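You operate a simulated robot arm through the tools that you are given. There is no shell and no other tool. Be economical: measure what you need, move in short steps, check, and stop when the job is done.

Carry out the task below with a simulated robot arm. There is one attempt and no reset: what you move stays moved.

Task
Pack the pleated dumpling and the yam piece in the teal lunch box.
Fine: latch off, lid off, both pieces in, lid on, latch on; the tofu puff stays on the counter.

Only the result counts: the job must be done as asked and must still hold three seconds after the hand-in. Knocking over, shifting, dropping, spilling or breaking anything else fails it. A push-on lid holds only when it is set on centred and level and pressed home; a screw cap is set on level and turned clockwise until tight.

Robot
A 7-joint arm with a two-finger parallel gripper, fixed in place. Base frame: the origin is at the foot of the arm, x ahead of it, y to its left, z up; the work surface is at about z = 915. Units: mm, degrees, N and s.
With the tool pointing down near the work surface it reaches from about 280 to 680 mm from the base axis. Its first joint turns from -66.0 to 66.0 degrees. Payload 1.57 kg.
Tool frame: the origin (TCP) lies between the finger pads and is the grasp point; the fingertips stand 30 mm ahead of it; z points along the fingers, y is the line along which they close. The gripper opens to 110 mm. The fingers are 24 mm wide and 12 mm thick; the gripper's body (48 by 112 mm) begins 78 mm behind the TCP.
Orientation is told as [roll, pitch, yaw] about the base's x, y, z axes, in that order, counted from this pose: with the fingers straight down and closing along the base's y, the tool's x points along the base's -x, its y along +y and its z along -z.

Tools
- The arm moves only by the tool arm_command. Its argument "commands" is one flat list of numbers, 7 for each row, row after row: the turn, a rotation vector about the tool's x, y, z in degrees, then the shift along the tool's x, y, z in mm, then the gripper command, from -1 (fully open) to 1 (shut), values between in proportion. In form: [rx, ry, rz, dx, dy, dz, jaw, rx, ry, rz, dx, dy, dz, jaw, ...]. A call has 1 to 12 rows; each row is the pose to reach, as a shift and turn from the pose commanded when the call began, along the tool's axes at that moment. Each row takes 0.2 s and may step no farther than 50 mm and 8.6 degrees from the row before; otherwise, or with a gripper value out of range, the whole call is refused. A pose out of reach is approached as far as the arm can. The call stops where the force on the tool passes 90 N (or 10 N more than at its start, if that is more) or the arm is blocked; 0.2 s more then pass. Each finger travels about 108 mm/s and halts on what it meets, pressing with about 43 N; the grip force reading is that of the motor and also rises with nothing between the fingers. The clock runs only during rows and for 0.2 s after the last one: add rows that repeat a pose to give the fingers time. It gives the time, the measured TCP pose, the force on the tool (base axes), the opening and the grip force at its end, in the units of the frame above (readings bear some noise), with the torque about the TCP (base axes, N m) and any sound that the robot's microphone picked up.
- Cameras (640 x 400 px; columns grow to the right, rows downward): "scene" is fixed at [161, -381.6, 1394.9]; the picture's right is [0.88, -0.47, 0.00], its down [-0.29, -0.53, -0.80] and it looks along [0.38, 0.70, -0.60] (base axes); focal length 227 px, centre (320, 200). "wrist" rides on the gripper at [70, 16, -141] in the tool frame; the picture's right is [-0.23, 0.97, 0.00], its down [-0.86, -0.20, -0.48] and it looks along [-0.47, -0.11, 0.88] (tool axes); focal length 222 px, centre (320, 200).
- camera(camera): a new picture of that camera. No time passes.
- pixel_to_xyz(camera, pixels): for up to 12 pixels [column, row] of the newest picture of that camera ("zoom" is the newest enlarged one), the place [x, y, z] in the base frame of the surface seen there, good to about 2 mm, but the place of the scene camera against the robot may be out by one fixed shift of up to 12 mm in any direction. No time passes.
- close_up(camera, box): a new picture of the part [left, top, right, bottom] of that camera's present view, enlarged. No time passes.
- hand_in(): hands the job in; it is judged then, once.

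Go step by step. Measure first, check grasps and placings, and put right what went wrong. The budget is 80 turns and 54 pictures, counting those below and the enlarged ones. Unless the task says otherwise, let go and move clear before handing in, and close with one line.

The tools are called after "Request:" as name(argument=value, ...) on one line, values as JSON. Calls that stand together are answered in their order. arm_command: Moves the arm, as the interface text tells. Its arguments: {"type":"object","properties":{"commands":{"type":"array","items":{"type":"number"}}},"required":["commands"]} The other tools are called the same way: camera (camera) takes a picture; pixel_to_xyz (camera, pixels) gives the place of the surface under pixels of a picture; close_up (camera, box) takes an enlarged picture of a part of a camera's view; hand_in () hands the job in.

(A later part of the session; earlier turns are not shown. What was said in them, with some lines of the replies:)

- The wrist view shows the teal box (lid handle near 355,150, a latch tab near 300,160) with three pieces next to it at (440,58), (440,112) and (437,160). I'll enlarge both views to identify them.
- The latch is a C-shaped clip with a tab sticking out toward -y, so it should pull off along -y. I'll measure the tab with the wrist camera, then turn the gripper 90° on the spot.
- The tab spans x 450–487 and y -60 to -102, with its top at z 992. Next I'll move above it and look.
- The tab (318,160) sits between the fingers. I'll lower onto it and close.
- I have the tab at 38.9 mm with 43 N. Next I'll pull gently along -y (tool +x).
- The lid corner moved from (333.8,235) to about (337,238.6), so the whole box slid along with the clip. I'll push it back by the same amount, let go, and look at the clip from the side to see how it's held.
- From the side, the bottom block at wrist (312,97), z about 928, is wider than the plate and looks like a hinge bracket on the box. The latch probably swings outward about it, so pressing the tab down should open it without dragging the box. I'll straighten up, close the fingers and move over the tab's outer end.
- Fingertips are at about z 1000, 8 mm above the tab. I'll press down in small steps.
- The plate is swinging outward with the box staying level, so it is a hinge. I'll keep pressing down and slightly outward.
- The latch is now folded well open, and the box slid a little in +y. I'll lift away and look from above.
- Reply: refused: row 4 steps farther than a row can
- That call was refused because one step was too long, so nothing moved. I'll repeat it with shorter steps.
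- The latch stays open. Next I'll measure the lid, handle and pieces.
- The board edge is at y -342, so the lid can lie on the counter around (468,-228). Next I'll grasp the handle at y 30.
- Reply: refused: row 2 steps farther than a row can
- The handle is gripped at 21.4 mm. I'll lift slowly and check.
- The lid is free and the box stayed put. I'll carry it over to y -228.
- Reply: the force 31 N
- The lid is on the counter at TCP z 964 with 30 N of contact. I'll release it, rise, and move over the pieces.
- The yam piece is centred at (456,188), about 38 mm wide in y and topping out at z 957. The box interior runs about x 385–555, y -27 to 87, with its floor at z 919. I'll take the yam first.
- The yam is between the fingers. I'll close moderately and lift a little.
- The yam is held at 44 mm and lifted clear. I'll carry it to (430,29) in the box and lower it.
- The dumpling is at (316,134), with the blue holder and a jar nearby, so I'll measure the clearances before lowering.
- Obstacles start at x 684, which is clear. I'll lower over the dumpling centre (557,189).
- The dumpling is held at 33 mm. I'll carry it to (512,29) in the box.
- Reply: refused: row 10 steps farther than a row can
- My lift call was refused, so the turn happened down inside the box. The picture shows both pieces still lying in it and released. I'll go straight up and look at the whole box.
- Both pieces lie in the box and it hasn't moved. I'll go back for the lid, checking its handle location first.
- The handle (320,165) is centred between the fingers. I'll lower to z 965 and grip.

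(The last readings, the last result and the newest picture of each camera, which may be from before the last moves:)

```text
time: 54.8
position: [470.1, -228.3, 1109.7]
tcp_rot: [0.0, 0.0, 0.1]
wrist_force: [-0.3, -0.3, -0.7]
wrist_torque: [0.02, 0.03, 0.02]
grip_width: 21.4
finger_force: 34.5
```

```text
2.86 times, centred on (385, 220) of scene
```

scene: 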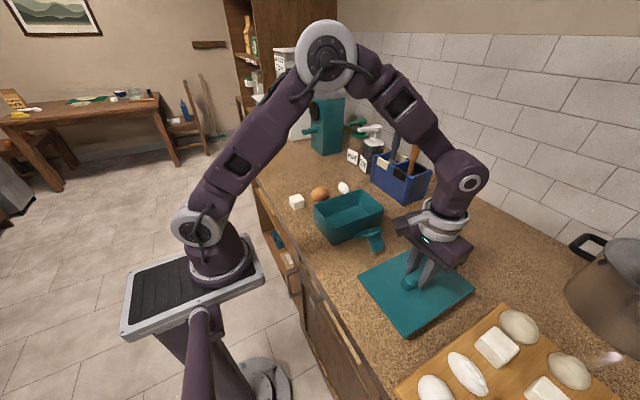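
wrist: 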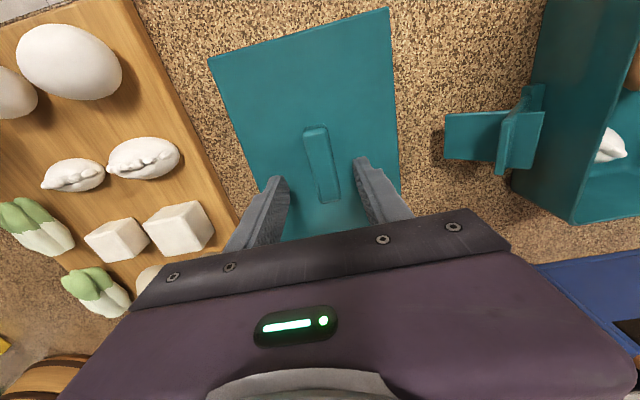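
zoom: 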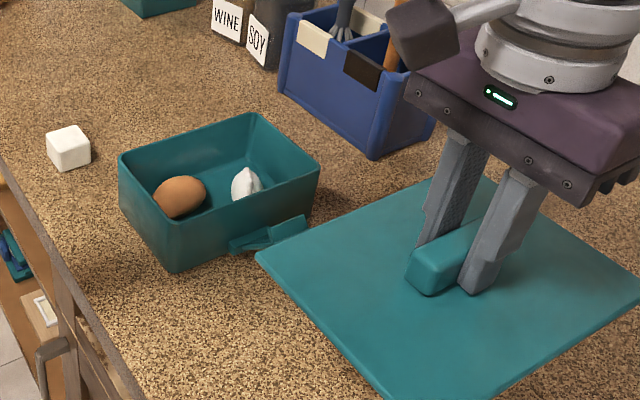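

The lid is held level. I'll carry it over the box at +258 mm in y and stop just above.

Request:
arm_command(commands=[0, 0, 0, 0, 45, 0, 0.8, 0, 0, 0, 0, 90, 0, 0.8, 0, 0, 0, 0, 135, 0, 0.8, 0, 0, 0, 0, 180, 0, 0.8, 0, 0, 0, 0, 220, 0, 0.8, 0, 0, 0, 0, 248, 0, 0.8, 0, 0, 0, 0, 258, 0, 0.8, 0, 0, 0, 0, 258, 30, 0.8, 0, 0, 0, 0, 258, 55, 0.8, 0, 0, 0, 0, 258, 68, 0.8, 0, 0, 0, 0, 258, 68, 0.8])

Request:
close_up(camera="scene", box=[290, 170, 430, 260])

Request:
camera(camera="wrist")

```text
time: 57.2
position: [470.4, 30.0, 1040.5]
tcp_rot: [0.0, 0.0, 0.0]
wrist_force: [0.3, 1.2, -1.2]
wrist_torque: [0.0, 0.0, 0.03]
grip_width: 21.3
finger_force: 34.1
```

```text
4.44 times, centred on (360, 215) of scene
```

zoom: 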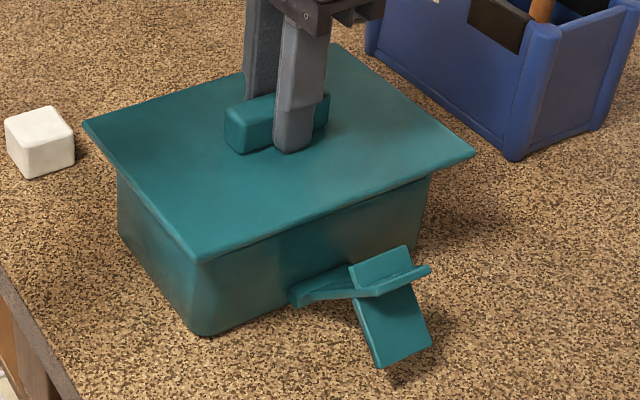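

```text
18 pictures are left
```

wrist: 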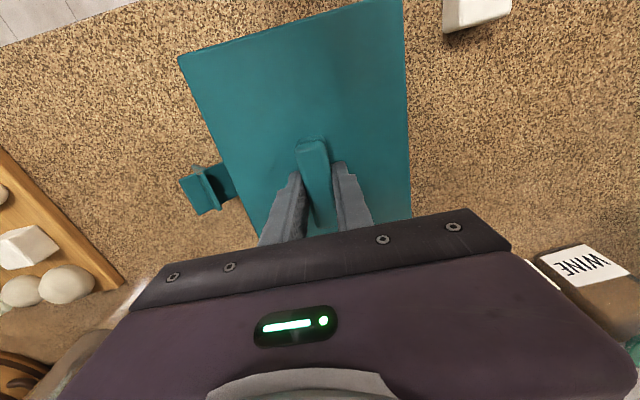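

The lid is about 12 mm above the seat and aligned. I'll lower it gently.

Request:
arm_command(commands=[0, 0, 0, 0.7, 0, 3, 0.8, 0, 0, 0, 0.7, 0, 6, 0.8, 0, 0, 0, 0.7, 0, 9, 0.8, 0, 0, 0, 0.7, 0, 11, 0.8, 0, 0, 0, 0.7, 0, 12.5, 0.8])

```text
time: 58.4
position: [470.1, 31.1, 1028.6]
tcp_rot: [0.0, -0.1, 0.0]
wrist_force: [-0.3, 0.7, -2.0]
wrist_torque: [0.0, 0.04, 0.05]
grip_width: 21.2
finger_force: 34.6
```

Request:
arm_command(commands=[0, 0, 0, 0, 0, 1, 0.8, 0, 0, 0, 0, 0, 2, 0.8, 0, 0, 0, 0, 0, 2, 0.8])

Request:
close_up(camera="scene", box=[290, 170, 430, 260])

```text
time: 59.2
position: [469.0, 29.4, 1026.4]
tcp_rot: [0.0, 0.0, -0.1]
wrist_force: [1.8, 0.2, -1.3]
wrist_torque: [0.05, -0.05, -0.09]
grip_width: 21.3
finger_force: 34.6
```

```text
4.44 times, centred on (360, 215) of scene
```

zoom: 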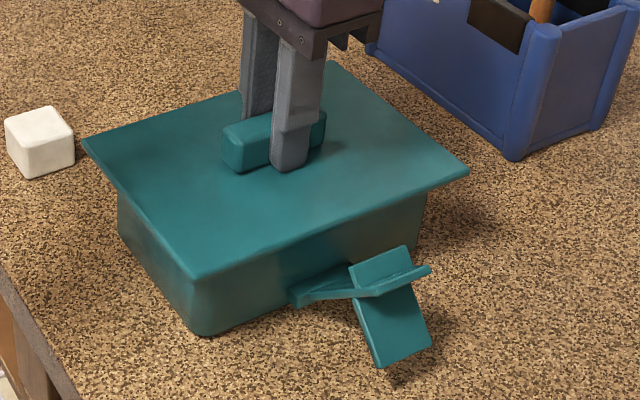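

Request:
arm_command(commands=[0, 0, 0, 0, 0, 1, 0.8, 0, 0, 0, 0, 0, 2, 0.8, 0, 0, 0, 0, 0, 2, 0.8])

```text
time: 60.0
position: [468.1, 29.4, 1024.5]
tcp_rot: [0.0, 0.0, 0.0]
wrist_force: [0.8, 0.4, 6.3]
wrist_torque: [-0.02, 0.27, -0.03]
grip_width: 21.1
finger_force: 34.5
```

Contact with 6 N up at z 1024.5. I'll press a little more and check that it seats without moving further.

Request:
arm_command(commands=[0, 0, 0, 0, 0, 0.7, 0.8, 0, 0, 0, 0, 0, 1.4, 0.8, 0, 0, 0, 0, 0, 1.4, 0.8])

Request:
close_up(camera="scene", box=[290, 170, 430, 260])

```text
time: 60.8
position: [469.5, 30.0, 1024.3]
tcp_rot: [0.0, -0.3, 0.0]
wrist_force: [-3.5, -4.1, 51.5]
wrist_torque: [-0.09, 0.52, 0.02]
grip_width: 21.1
finger_force: 34.4
```

```text
4.44 times, centred on (360, 215) of scene
```

zoom: 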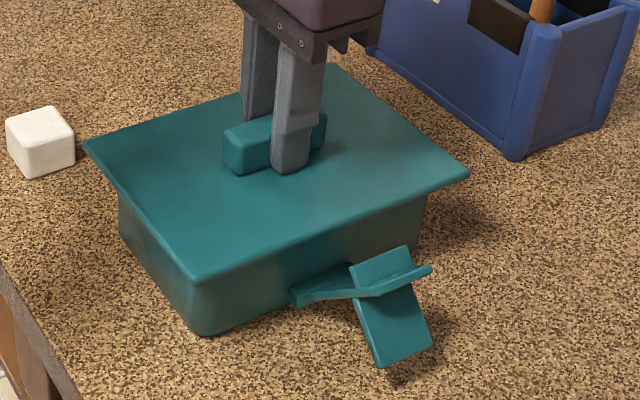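

The lid is seated: 51 N and no further travel. Next I'll release, rise, and move to the -y side to measure the open latch.

Request:
arm_command(commands=[0, 0, 0, 0, 0, -1.5, 0.8, 0, 0, 0, 0, 0, -1.5, 0.4, 0, 0, 0, 0, 0, -1.5, 0, 0, 0, 0, 0, 0, -1.5, 0, 0, 0, 0, 0, 0, -40, 0, 0, 0, 0, 0, 0, -80, 0, 0, 0, 0, 0, -30, -110, 0, 0, 0, 0, 0, -70, -130, 0, 0, 0, 0, 0, -110, -130, 0, 0, 0, 0, 0, -150, -130, 0, 0, 0, 0, 0, -190, -130, 0])

Request:
arm_command(commands=[0, 0, -8.2, 0, 0, 0, 0, 0, 0, -16.4, 0, 0, 0, 0, 0, 0, -24.6, 0, 0, 0, 0, 0, 0, -32.8, 0, 0, 0, 0, 0, 0, -41, 0, 0, 0, 0, 0, 0, -49.2, 0, 0, 0, 0, 0, 0, -57.4, 0, 0, 0, 0, 0, 0, -65.6, 0, 0, 0, 0, 0, 0, -73.8, 0, 0, 0, 0, 0, 0, -82, 0, 0, 0, 0, 0, 0, -90, 0, 0, 0, 0])

Request:
arm_command(commands=[0, -8, 0, 0, 0, 10, -0.3, 0, -16, 0, 0, 0, 20, -0.3, 0, -24, 0, 0, 0, 35, -0.3, 0, -32, 0, 0, 0, 50, -0.3, 0, -40, 0, 0, 0, 65, -0.3, 0, -40, 0, 0, 0, 65, -0.3])

Request:
camera(camera="wrist")

```text
time: 63.2
position: [469.3, -160.4, 1151.9]
tcp_rot: [0.0, 0.0, 0.1]
wrist_force: [-0.4, -0.3, -0.8]
wrist_torque: [0.0, 0.01, -0.02]
grip_width: 55.0
finger_force: 0.0
```

```text
time: 65.6
position: [469.4, -159.1, 1151.9]
tcp_rot: [-0.1, -0.1, 90.1]
wrist_force: [-0.2, -0.5, 1.0]
wrist_torque: [-0.02, 0.0, 0.01]
grip_width: 55.2
finger_force: 0.1
```

```text
time: 67.0
position: [468.8, -158.4, 1087.7]
tcp_rot: [-0.1, -40.1, 90.0]
wrist_force: [-0.7, -0.1, -0.4]
wrist_torque: [-0.01, -0.03, 0.0]
grip_width: 71.4
finger_force: 0.1
```

```text
15 pictures are left
```

wrist: 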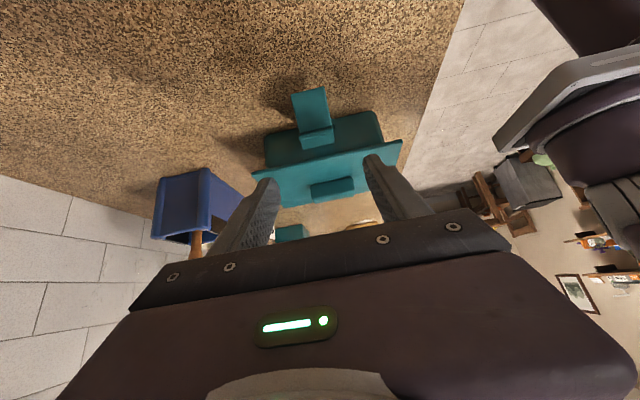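

Request:
close_up(camera="wrist", box=[250, 75, 410, 205])

Request:
pixel_to_xyz(camera="wrist", pixels=[[309, 91], [310, 100], [312, 110], [314, 118], [316, 123], [317, 128], [317, 135], [318, 142], [296, 105], [328, 105], [335, 140], [302, 146]])

Request:
pixel_to_xyz(camera="wrist", pixels=[[260, 172], [398, 145], [275, 200], [385, 180], [300, 165], [360, 155], [316, 190], [350, 184], [345, 160]])

```text
3.08 times, centred on (330, 140) of wrist
```

zoom: 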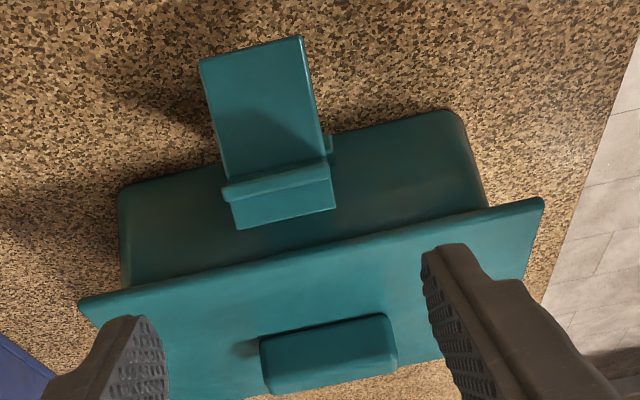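

```text
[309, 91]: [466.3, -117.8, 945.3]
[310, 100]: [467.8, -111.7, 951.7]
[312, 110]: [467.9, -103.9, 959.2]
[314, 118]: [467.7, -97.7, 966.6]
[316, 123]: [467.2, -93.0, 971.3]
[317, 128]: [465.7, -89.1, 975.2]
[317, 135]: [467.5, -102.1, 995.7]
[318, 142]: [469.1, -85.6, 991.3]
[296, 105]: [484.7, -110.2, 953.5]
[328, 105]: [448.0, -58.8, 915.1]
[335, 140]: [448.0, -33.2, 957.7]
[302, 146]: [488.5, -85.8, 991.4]
```

```text
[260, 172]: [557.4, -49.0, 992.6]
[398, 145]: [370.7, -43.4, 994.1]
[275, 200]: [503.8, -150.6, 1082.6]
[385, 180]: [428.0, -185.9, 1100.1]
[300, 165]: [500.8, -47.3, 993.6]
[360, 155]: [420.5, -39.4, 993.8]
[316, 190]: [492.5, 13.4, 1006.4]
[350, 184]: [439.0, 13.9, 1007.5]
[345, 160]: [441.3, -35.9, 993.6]
```

The tab's top face runs from (-118,945) to (-89,975), so it is about 47° open. Fitting this to the closed position puts the hinge near y -48, z 941. I'll grip the tab's sides at its middle, about (-99,957), and swing it shut along an arc so the box feels little net push.

Request:
arm_command(commands=[0, 0, 0, 20, 1, 20, -0.3, 0, 0, 0, 39, 1, 50, -0.3, 0, 0, 0, 39, 1, 90, -0.3, 0, 0, 0, 39, 1, 120, -0.3, 0, 0, 0, 39, 1, 138, -0.3, 0, 0, 0, 39, 1, 138, -0.3])

Request:
camera(camera="wrist")

Request:
close_up(camera="scene", box=[290, 170, 430, 260])

```text
time: 68.4
position: [468.4, -100.6, 957.0]
tcp_rot: [0.0, -40.0, 90.0]
wrist_force: [-0.3, 0.8, -0.6]
wrist_torque: [-0.04, 0.0, 0.03]
grip_width: 71.5
finger_force: 0.0
```

```text
13 pictures are left
```

wrist: 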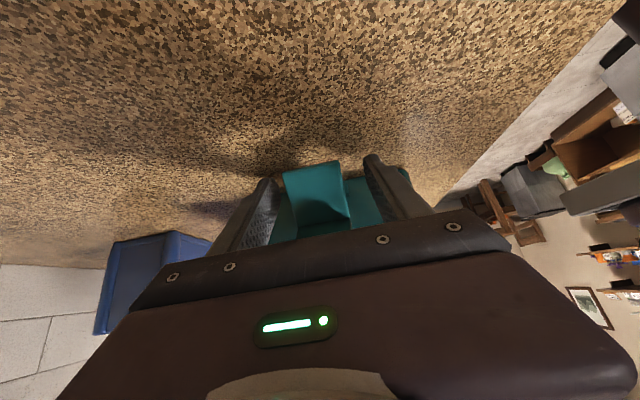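

```text
4.44 times, centred on (360, 215) of scene
```

zoom: 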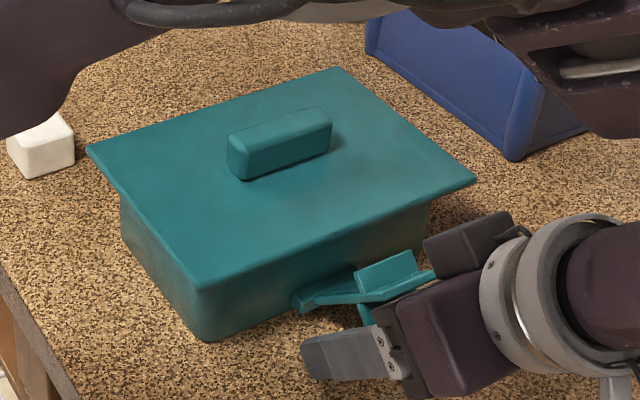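

The tab is between the fingers; the box now reads about 5 mm toward -y, so I'll use a hinge at y -52.5. I'll grip and swing the first half.

Request:
arm_command(commands=[0, 0, 0, 0, 0, 0, 0.2, 0, 0, 0, 0, 0, 0, 0.7, 0, 0, 0, 0, 0, 0, 0.9, 0, 0, 0, 0, 0, 0, 0.9, 0, 4, 0, -3.1, 0, -1.7, 0.9, 0, 8, 0, -6.25, 0, -3.24, 0.9, 0, 12, 0, -9.6, 0, -4.5, 0.9, 0, 16, 0, -12.9, 0, -5.6, 0.9, 0, 20, 0, -16.4, 0, -6.4, 0.9, 0, 24, 0, -19.8, 0, -7, 0.9])

Request:
close_up(camera="scene", box=[290, 170, 430, 260])

```text
time: 70.6
position: [469.5, -89.7, 975.4]
tcp_rot: [0.0, -15.8, 90.0]
wrist_force: [1.1, -1.1, 12.4]
wrist_torque: [0.52, 0.16, -0.2]
grip_width: 39.0
finger_force: 43.1
```

```text
4.44 times, centred on (360, 215) of scene
```

zoom: 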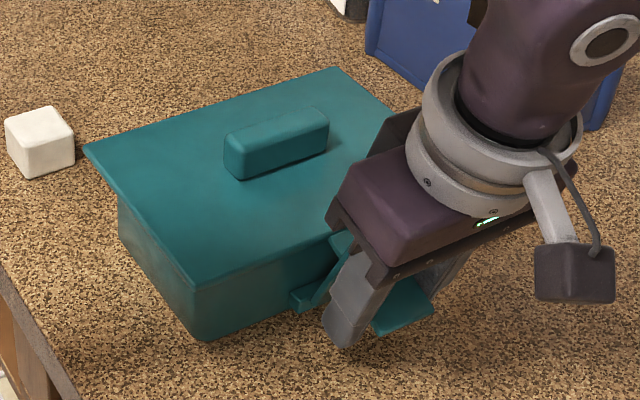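

The latch swings up well with the box nearly still. I'll continue the second half of the arc.

Request:
arm_command(commands=[0, 4, 0, -3.1, 0, -1.7, 0.9, 0, 8, 0, -6.3, 0, -3.6, 0.9, 0, 12, 0, -9.6, 0, -4.8, 0.9, 0, 16, 0, -12.9, 0, -6, 0.9, 0, 20, 0, -16.3, 0, -6.9, 0.9, 0, 23, 0, -19, 0, -7.3, 0.9])

Request:
close_up(camera="scene", box=[290, 170, 430, 260])

```text
time: 72.0
position: [468.3, -74.3, 988.5]
tcp_rot: [0.0, 7.1, 89.9]
wrist_force: [4.0, -5.6, 11.1]
wrist_torque: [1.23, -0.31, -0.29]
grip_width: 39.2
finger_force: 42.6
```

```text
4.44 times, centred on (360, 215) of scene
```

zoom: 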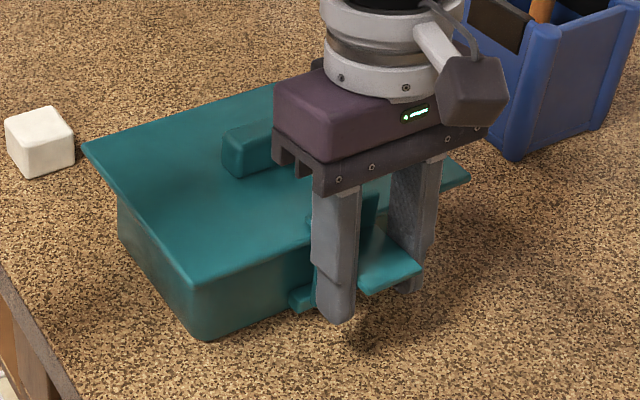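

Nearly shut, with torque rising to 1.2 N m. I'll add a few degrees more to push it home.

Request:
arm_command(commands=[0, 1.5, 0, -1.5, 0, -0.3, 0.9, 0, 3, 0, -3, 0, -0.5, 0.9, 0, 3, 0, -3, 0, -0.5, 0.9])

Request:
close_up(camera="scene", box=[335, 195, 405, 250])

```text
time: 72.8
position: [467.6, -71.1, 987.1]
tcp_rot: [0.0, 9.9, 90.0]
wrist_force: [-1.3, -5.3, 8.2]
wrist_torque: [1.22, -0.03, 0.04]
grip_width: 39.3
finger_force: 42.8
```

```text
7.27 times, centred on (370, 222) of scene
```

zoom: 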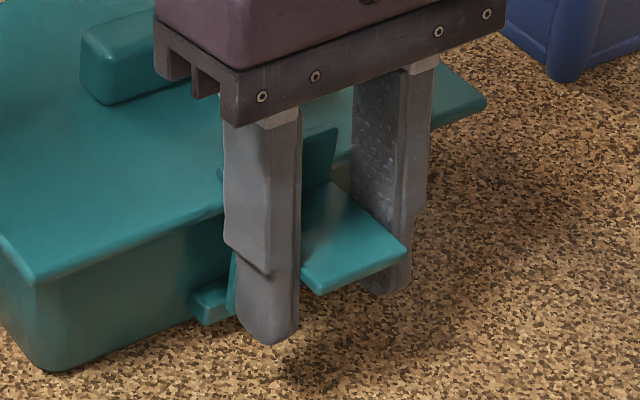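

It looks shut. I'll release, back off upward, and inspect.

Request:
arm_command(commands=[0, 0, 0, 0, 0, 0, 0.5, 0, 0, 0, 0, 0, 0, 0, 0, 0, 0, 0, 0, 0, -0.2, 0, 0, 0, 5, 0, -30, -0.2, 0, 0, 0, 15, 0, -70, -0.2, 0, -8, 0, 45, 0, -105, -0.2, 0, -16, 0, 80, 0, -125, -0.2, 0, -24, 0, 105, 0, -125, -0.2, 0, -32, 0, 115, 0, -125, -0.2, 0, -40, 0, 115, 0, -125, -0.2, 0, -48, 0, 115, 0, -115, -0.2])

Request:
close_up(camera="scene", box=[290, 170, 430, 260])

Request:
camera(camera="wrist")

```text
time: 75.2
position: [467.6, -165.1, 1119.7]
tcp_rot: [0.0, -38.2, 90.0]
wrist_force: [-0.8, 0.0, -0.4]
wrist_torque: [-0.01, 0.03, 0.02]
grip_width: 65.9
finger_force: 0.1
```

```text
4.44 times, centred on (360, 215) of scene
```

zoom: 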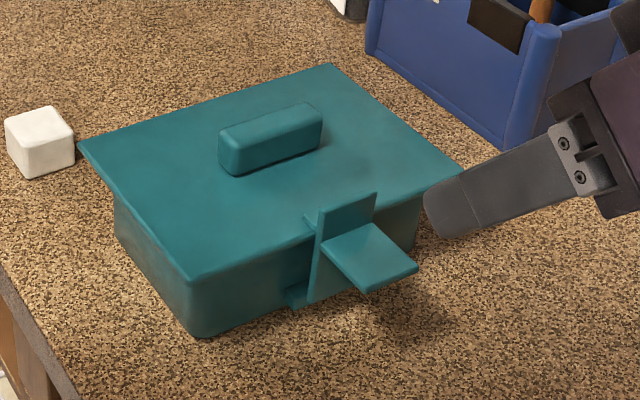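

```text
7 pictures are left
```

wrist: 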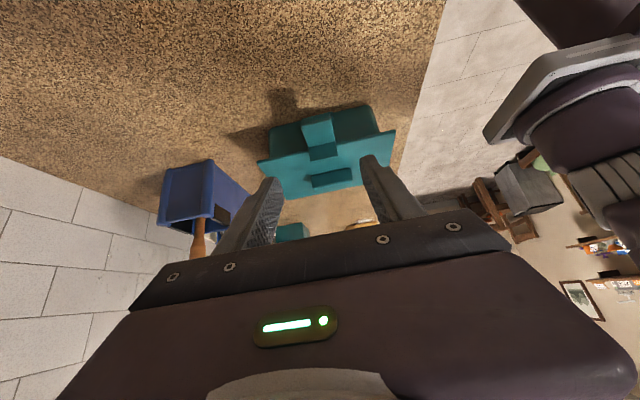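

The latch looks upright with its lip over the lid. I'll measure the tab's level and the lip's height against the original (tab z 992, lip top z 1000).

Request:
close_up(camera="wrist", box=[255, 90, 405, 210])

Request:
pixel_to_xyz(camera="wrist", pixels=[[315, 116], [316, 123], [318, 132], [319, 140], [321, 149], [322, 156], [323, 159], [323, 162], [270, 170], [385, 145], [285, 190], [375, 170]])

Request:
close_up(camera="scene", box=[340, 203, 396, 243])

```text
3.33 times, centred on (330, 150) of wrist
```

zoom: 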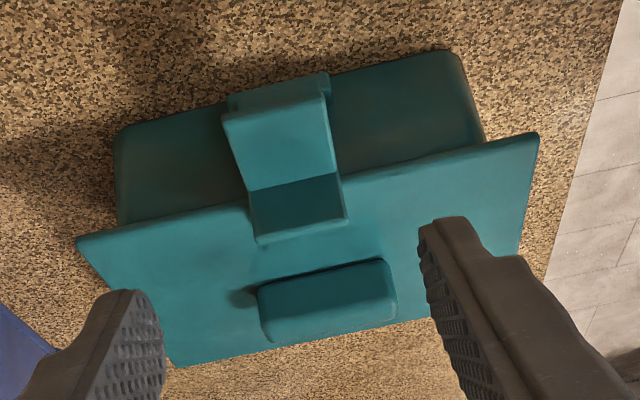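

```text
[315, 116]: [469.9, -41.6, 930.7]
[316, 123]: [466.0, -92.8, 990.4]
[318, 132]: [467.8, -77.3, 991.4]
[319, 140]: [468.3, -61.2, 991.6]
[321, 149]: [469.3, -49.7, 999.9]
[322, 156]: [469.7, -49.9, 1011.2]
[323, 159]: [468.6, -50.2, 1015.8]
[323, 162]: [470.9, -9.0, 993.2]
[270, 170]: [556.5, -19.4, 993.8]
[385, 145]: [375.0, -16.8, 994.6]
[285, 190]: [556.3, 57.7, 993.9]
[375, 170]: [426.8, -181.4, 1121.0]
```

```text
10.00 times, centred on (368, 223) of scene
```

zoom: 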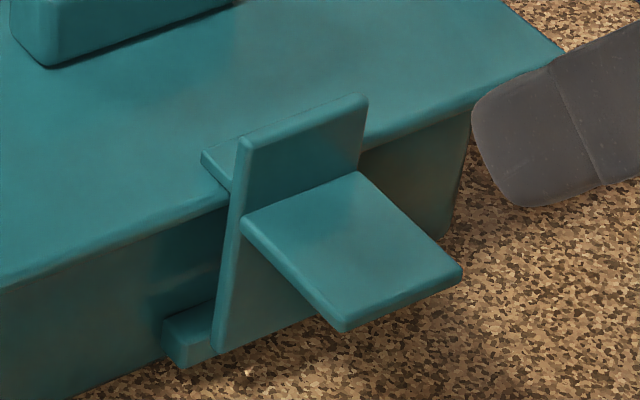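

The latch reads as it did at the start: tab level at z 991–992, matching the 991.5 measured when it was first closed, lip over the lid, and lid level at z 994. Both pieces are inside, the tofu puff is untouched and the gripper is clear, so I'm handing in.

Request:
hand_in()

```text
The job is handed in.
```

The dumpling and yam piece are packed in the teal lunch box with the lid on and the latch closed; the tofu puff stayed on the counter, and the box slid a few millimetres from where it began.
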